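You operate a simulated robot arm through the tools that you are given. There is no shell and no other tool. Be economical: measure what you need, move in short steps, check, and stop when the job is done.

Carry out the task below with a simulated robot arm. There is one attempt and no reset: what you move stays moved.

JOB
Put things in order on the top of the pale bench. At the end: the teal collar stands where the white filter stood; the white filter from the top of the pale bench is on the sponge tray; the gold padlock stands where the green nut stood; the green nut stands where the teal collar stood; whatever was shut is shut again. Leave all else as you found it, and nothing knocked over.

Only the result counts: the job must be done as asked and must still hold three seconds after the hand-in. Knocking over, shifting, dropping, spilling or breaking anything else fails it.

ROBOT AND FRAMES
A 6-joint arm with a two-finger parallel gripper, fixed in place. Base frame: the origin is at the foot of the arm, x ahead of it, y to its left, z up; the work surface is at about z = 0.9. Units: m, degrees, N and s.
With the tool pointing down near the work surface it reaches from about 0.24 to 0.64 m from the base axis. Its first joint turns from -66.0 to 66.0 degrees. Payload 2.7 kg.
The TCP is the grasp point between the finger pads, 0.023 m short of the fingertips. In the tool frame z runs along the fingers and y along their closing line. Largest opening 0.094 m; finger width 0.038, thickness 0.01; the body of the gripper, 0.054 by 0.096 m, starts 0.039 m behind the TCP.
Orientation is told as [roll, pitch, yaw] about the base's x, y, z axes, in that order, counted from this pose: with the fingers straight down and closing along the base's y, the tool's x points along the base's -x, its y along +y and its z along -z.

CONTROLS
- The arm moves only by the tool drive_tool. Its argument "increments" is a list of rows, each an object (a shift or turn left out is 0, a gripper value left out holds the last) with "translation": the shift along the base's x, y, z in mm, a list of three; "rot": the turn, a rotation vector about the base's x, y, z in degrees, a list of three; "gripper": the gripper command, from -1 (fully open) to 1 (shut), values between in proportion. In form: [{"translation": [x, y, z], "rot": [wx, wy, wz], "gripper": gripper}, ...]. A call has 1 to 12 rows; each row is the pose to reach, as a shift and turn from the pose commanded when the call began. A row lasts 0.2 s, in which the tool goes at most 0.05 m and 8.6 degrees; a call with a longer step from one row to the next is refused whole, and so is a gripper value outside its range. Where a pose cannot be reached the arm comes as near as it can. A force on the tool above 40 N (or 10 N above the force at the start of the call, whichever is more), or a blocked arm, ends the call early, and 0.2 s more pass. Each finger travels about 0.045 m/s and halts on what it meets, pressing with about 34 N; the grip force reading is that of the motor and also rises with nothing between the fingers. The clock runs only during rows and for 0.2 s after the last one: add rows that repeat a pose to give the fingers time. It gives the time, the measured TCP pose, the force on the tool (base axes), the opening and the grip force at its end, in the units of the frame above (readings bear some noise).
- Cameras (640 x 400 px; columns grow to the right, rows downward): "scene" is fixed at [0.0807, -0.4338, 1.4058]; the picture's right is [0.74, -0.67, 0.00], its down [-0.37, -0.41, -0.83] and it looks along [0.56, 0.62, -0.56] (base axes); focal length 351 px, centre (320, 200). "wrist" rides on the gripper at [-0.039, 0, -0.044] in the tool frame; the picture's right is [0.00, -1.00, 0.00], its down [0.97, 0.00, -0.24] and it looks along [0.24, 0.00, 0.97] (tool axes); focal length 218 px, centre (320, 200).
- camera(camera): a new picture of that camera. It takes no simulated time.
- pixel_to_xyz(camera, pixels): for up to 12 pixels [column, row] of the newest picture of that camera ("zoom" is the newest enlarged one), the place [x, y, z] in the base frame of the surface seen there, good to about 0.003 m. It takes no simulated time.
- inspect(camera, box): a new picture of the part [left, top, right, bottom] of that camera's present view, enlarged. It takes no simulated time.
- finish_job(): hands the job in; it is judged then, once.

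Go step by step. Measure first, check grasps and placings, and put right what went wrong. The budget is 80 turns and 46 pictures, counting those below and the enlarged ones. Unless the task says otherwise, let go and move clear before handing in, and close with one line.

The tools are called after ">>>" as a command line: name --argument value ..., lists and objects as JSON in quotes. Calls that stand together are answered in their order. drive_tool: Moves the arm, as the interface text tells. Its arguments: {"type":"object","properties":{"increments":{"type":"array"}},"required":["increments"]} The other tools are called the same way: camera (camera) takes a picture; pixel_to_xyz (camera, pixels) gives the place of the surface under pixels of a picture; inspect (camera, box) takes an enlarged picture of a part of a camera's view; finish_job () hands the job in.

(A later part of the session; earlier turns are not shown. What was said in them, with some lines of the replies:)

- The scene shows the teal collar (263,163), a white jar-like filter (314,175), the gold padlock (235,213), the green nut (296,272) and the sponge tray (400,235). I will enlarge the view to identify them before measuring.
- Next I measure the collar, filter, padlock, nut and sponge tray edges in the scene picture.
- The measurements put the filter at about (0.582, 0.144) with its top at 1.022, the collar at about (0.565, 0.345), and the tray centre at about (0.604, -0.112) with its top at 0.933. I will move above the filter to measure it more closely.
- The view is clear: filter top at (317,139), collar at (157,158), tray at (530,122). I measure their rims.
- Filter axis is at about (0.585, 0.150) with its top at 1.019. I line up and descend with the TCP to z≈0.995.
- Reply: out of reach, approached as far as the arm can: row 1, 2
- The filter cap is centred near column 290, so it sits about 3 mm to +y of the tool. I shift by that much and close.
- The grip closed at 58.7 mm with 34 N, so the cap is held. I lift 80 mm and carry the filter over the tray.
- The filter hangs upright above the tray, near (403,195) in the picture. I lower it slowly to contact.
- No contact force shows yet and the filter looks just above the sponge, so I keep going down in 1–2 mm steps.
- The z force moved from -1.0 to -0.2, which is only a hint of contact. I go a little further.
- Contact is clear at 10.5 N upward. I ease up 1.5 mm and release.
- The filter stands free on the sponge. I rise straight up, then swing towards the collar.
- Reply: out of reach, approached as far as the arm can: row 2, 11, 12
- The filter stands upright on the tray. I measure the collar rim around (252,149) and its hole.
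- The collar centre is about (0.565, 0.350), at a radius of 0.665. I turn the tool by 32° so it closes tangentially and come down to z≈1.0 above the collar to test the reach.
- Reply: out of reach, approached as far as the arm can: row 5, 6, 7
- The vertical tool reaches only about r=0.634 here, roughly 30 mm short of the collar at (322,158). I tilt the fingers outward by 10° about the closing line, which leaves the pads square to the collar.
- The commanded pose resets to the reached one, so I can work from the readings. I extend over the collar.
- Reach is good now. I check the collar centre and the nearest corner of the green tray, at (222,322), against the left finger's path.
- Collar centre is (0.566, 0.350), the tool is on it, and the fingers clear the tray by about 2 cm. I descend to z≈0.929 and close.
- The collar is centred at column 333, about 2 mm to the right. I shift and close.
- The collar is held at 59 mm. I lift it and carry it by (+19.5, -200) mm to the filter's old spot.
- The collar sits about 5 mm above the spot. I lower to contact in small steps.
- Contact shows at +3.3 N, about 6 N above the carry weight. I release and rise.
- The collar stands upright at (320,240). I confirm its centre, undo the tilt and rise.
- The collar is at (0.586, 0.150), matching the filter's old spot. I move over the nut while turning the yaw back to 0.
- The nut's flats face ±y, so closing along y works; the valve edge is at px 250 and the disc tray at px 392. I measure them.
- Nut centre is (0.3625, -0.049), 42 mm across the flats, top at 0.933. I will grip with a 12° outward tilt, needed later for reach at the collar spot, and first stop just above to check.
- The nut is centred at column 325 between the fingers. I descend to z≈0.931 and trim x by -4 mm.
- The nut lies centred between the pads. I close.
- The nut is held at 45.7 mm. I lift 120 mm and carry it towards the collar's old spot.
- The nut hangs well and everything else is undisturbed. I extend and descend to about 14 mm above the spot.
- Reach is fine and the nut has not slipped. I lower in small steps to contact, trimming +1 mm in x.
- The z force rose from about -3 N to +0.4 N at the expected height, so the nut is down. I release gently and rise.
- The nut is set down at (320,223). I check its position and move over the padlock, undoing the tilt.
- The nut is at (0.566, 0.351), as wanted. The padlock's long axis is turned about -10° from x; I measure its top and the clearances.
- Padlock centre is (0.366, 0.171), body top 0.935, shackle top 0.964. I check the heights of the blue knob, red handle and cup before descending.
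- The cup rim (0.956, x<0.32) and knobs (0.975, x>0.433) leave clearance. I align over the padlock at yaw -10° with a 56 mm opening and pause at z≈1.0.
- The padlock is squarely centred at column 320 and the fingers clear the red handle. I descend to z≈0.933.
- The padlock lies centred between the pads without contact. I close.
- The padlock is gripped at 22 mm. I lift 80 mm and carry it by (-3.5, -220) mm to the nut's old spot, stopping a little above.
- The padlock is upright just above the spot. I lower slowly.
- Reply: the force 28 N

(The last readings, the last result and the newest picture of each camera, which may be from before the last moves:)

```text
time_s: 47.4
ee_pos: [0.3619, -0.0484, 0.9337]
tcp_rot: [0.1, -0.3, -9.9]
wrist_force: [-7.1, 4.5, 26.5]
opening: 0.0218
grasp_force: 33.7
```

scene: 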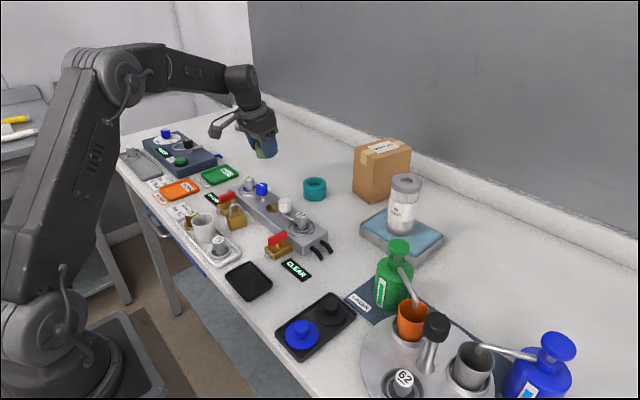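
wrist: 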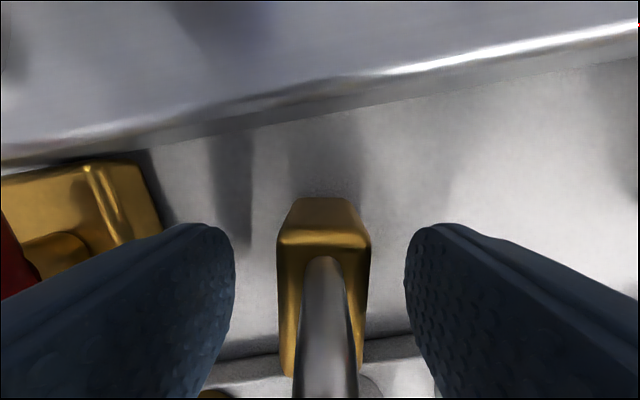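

Contact is firm at 26 N and about 1 mm higher than at the pick, possibly on the sign's edge. I ease up 1 mm and look.

>>> drive_tool --increments '[{"translation": [0, 0, 0.7], "gripper": 1}, {"translation": [0, 0, 1], "gripper": 1}, {"translation": [0, 0, 1], "gripper": 1}]'

>>> camera --camera "wrist"

>>> inspect --camera "scene" --box '[260, 230, 340, 290]'

```text
time_s: 48.2
ee_pos: [0.3621, -0.0486, 0.9359]
tcp_rot: [0.2, -0.1, -10.0]
wrist_force: [-0.3, -0.8, 12.8]
opening: 0.0219
grasp_force: 33.8
```

```text
12 pictures are left
```

wrist: 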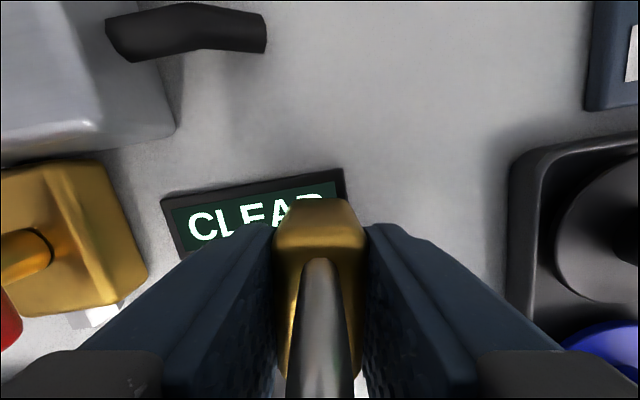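

```text
6.67 times, centred on (300, 260) of scene
```

zoom: 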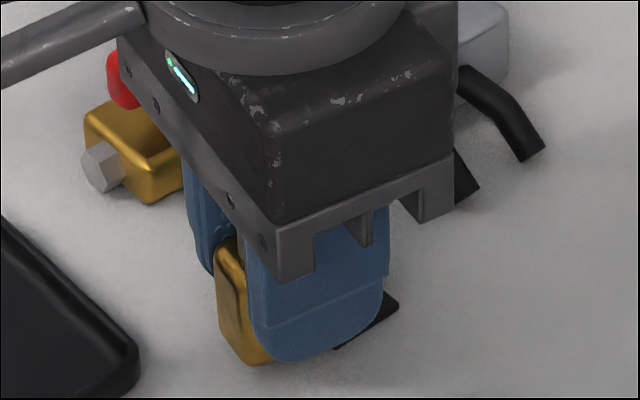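

The CLEAR sign is about 2–3 mm thick, and the padlock's +x end rests on it, so it would stand slightly tilted. I lift, turn it 80° so its thin side faces x, and will set it flat beside the sign at x≈0.3575, within 5 mm of the nut's spot.

>>> drive_tool --increments '[{"translation": [0, 0, 20], "gripper": 1}, {"translation": [0, 0, 35], "rot": [0, 0, -8]}, {"translation": [0, 0, 35], "rot": [0, 0, -16]}, {"translation": [0, 0, 35], "rot": [0, 0, -24]}, {"translation": [0, 0, 35], "rot": [0, 0, -32]}, {"translation": [0, 0, 35], "rot": [0, 0, -40]}, {"translation": [0, 0, 35], "rot": [0, 0, -48]}, {"translation": [0, 0, 35], "rot": [0, 0, -56]}, {"translation": [0, 0, 35], "rot": [0, 0, -64]}, {"translation": [-2, 0, 35], "rot": [0, 0, -72]}, {"translation": [-4.5, 0, 35], "rot": [0, 0, -80]}, {"translation": [-4.5, 0, 35], "rot": [0, 0, -80]}]'

>>> camera --camera "wrist"

```text
time_s: 50.8
ee_pos: [0.3587, -0.0486, 0.9705]
tcp_rot: [0.1, -0.1, -90.1]
wrist_force: [0.4, 0.1, -2.9]
opening: 0.0217
grasp_force: 34.4
```

```text
10 pictures are left
```

wrist: 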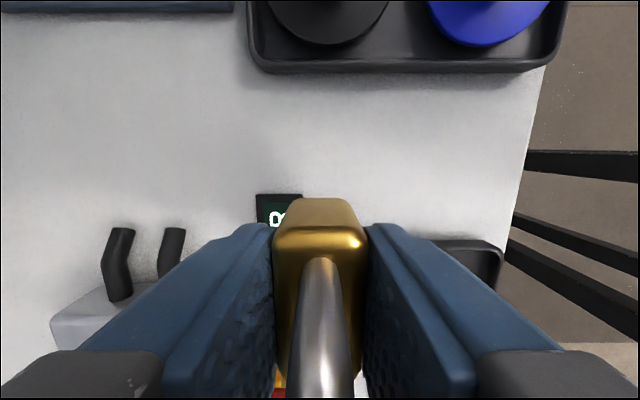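

The view is now turned; the sign's edge nearest the robot is at column 302. I measure it and the black tray edge.

>>> pixel_to_xyz --camera "wrist" --pixels '[[300, 197], [258, 197], [308, 190], [435, 241], [425, 236], [270, 200]]'

```text
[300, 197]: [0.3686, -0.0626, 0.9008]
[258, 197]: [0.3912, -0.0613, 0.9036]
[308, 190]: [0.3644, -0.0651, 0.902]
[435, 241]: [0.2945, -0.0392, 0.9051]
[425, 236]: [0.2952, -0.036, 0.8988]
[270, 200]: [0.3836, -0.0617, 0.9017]
```

The sign edge is at x≈0.368–0.369, so I trim another -2.5 mm in x and descend in small steps.

>>> drive_tool --increments '[{"translation": [-2.5, 0, -15], "gripper": 1}, {"translation": [-2.5, 0, -28]}, {"translation": [-2.5, 0, -33]}, {"translation": [-2.5, 0, -35]}, {"translation": [-2.5, 0, -35]}]'

```text
time_s: 52.0
ee_pos: [0.357, -0.0489, 0.9344]
tcp_rot: [0.1, -0.1, -90.1]
wrist_force: [-0.2, -0.3, -2.3]
opening: 0.0217
grasp_force: 34.2
```

There is no contact at 0.934, where the sign blocked it before. I continue 1 mm at a time.

>>> drive_tool --increments '[{"translation": [0, 0, -0.7], "gripper": 1}, {"translation": [0, 0, -1.4]}, {"translation": [0, 0, -1.4]}]'

```text
time_s: 52.8
ee_pos: [0.3565, -0.048, 0.9343]
tcp_rot: [0.2, -0.1, -89.9]
wrist_force: [0.5, 0.9, -1.6]
opening: 0.0217
grasp_force: 34.4
```

>>> drive_tool --increments '[{"translation": [0, 0, -0.7], "gripper": 1}, {"translation": [0, 0, -1.2]}, {"translation": [0, 0, -1.2]}]'

```text
time_s: 53.6
ee_pos: [0.3545, -0.0486, 0.9328]
tcp_rot: [0.1, -0.1, -90.0]
wrist_force: [-0.2, -0.6, -1.1]
opening: 0.0217
grasp_force: 33.5
```

>>> drive_tool --increments '[{"translation": [0, 0, -0.5], "gripper": 1}, {"translation": [0, 0, -1]}, {"translation": [0, 0, -1]}]'

```text
time_s: 54.4
ee_pos: [0.355, -0.0497, 0.9321]
tcp_rot: [0.1, -0.1, -90.0]
wrist_force: [-1.2, 1.1, 3.9]
opening: 0.0218
grasp_force: 34.1
```

Contact shows at +3.9 N with the TCP at 0.932, which is bench level. I release to a 40 mm opening and rise.

>>> drive_tool --increments '[{"translation": [0, 0, 0], "gripper": 0.4}, {"translation": [0, 0, 0], "gripper": 0.15}, {"translation": [0, 0, 0], "gripper": 0.15}, {"translation": [0, 0, 0], "gripper": 0.15}, {"translation": [0, 0, 20], "gripper": 0.15}, {"translation": [0, 0, 50], "gripper": 0.15}, {"translation": [0, 0, 90], "gripper": 0.15}, {"translation": [0, 0, 120], "gripper": 0.15}, {"translation": [-20, 30, 130], "gripper": 0.15}, {"translation": [-30, 70, 140], "gripper": 0.15}, {"translation": [-40, 110, 150], "gripper": 0.15}, {"translation": [-40, 110, 150], "gripper": 0.15}]'

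>>> camera --camera "scene"

>>> inspect --camera "scene" --box '[240, 220, 360, 300]'

```text
time_s: 57.0
ee_pos: [0.3141, 0.0607, 1.0803]
tcp_rot: [0.1, -0.1, -90.0]
wrist_force: [-0.1, 0.0, 0.3]
opening: 0.04
grasp_force: 0.0
```

```text
9 pictures are left
```

scene: 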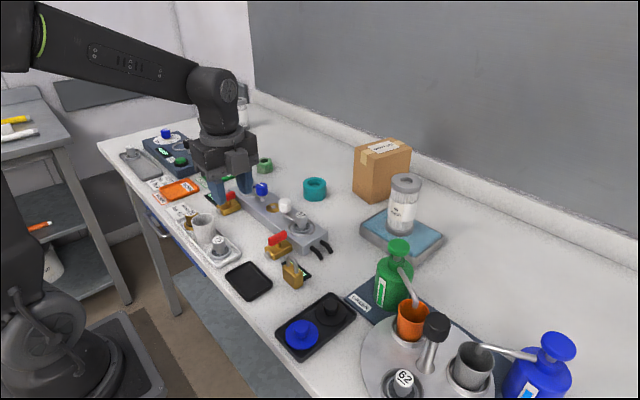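

```text
5.00 times, centred on (300, 260) of scene
```

zoom: 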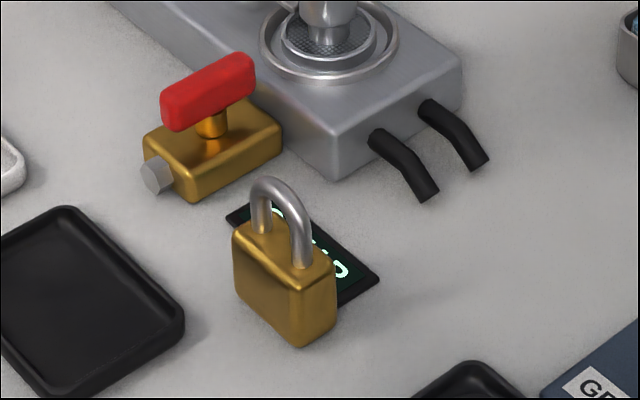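

The padlock stands flat at the nut's old place. The nut (264,165), collar (315,188) and filter on the tray (403,205) are all upright, nothing else has moved, and the gripper is empty and clear, so I hand in.

>>> finish_job

```text
The job is handed in.
```

I handed the job in with all four items moved and upright. The padlock is turned about 80° and set roughly 7 mm off the nut's exact spot, so that it stands flat beside the CLEAR sign.
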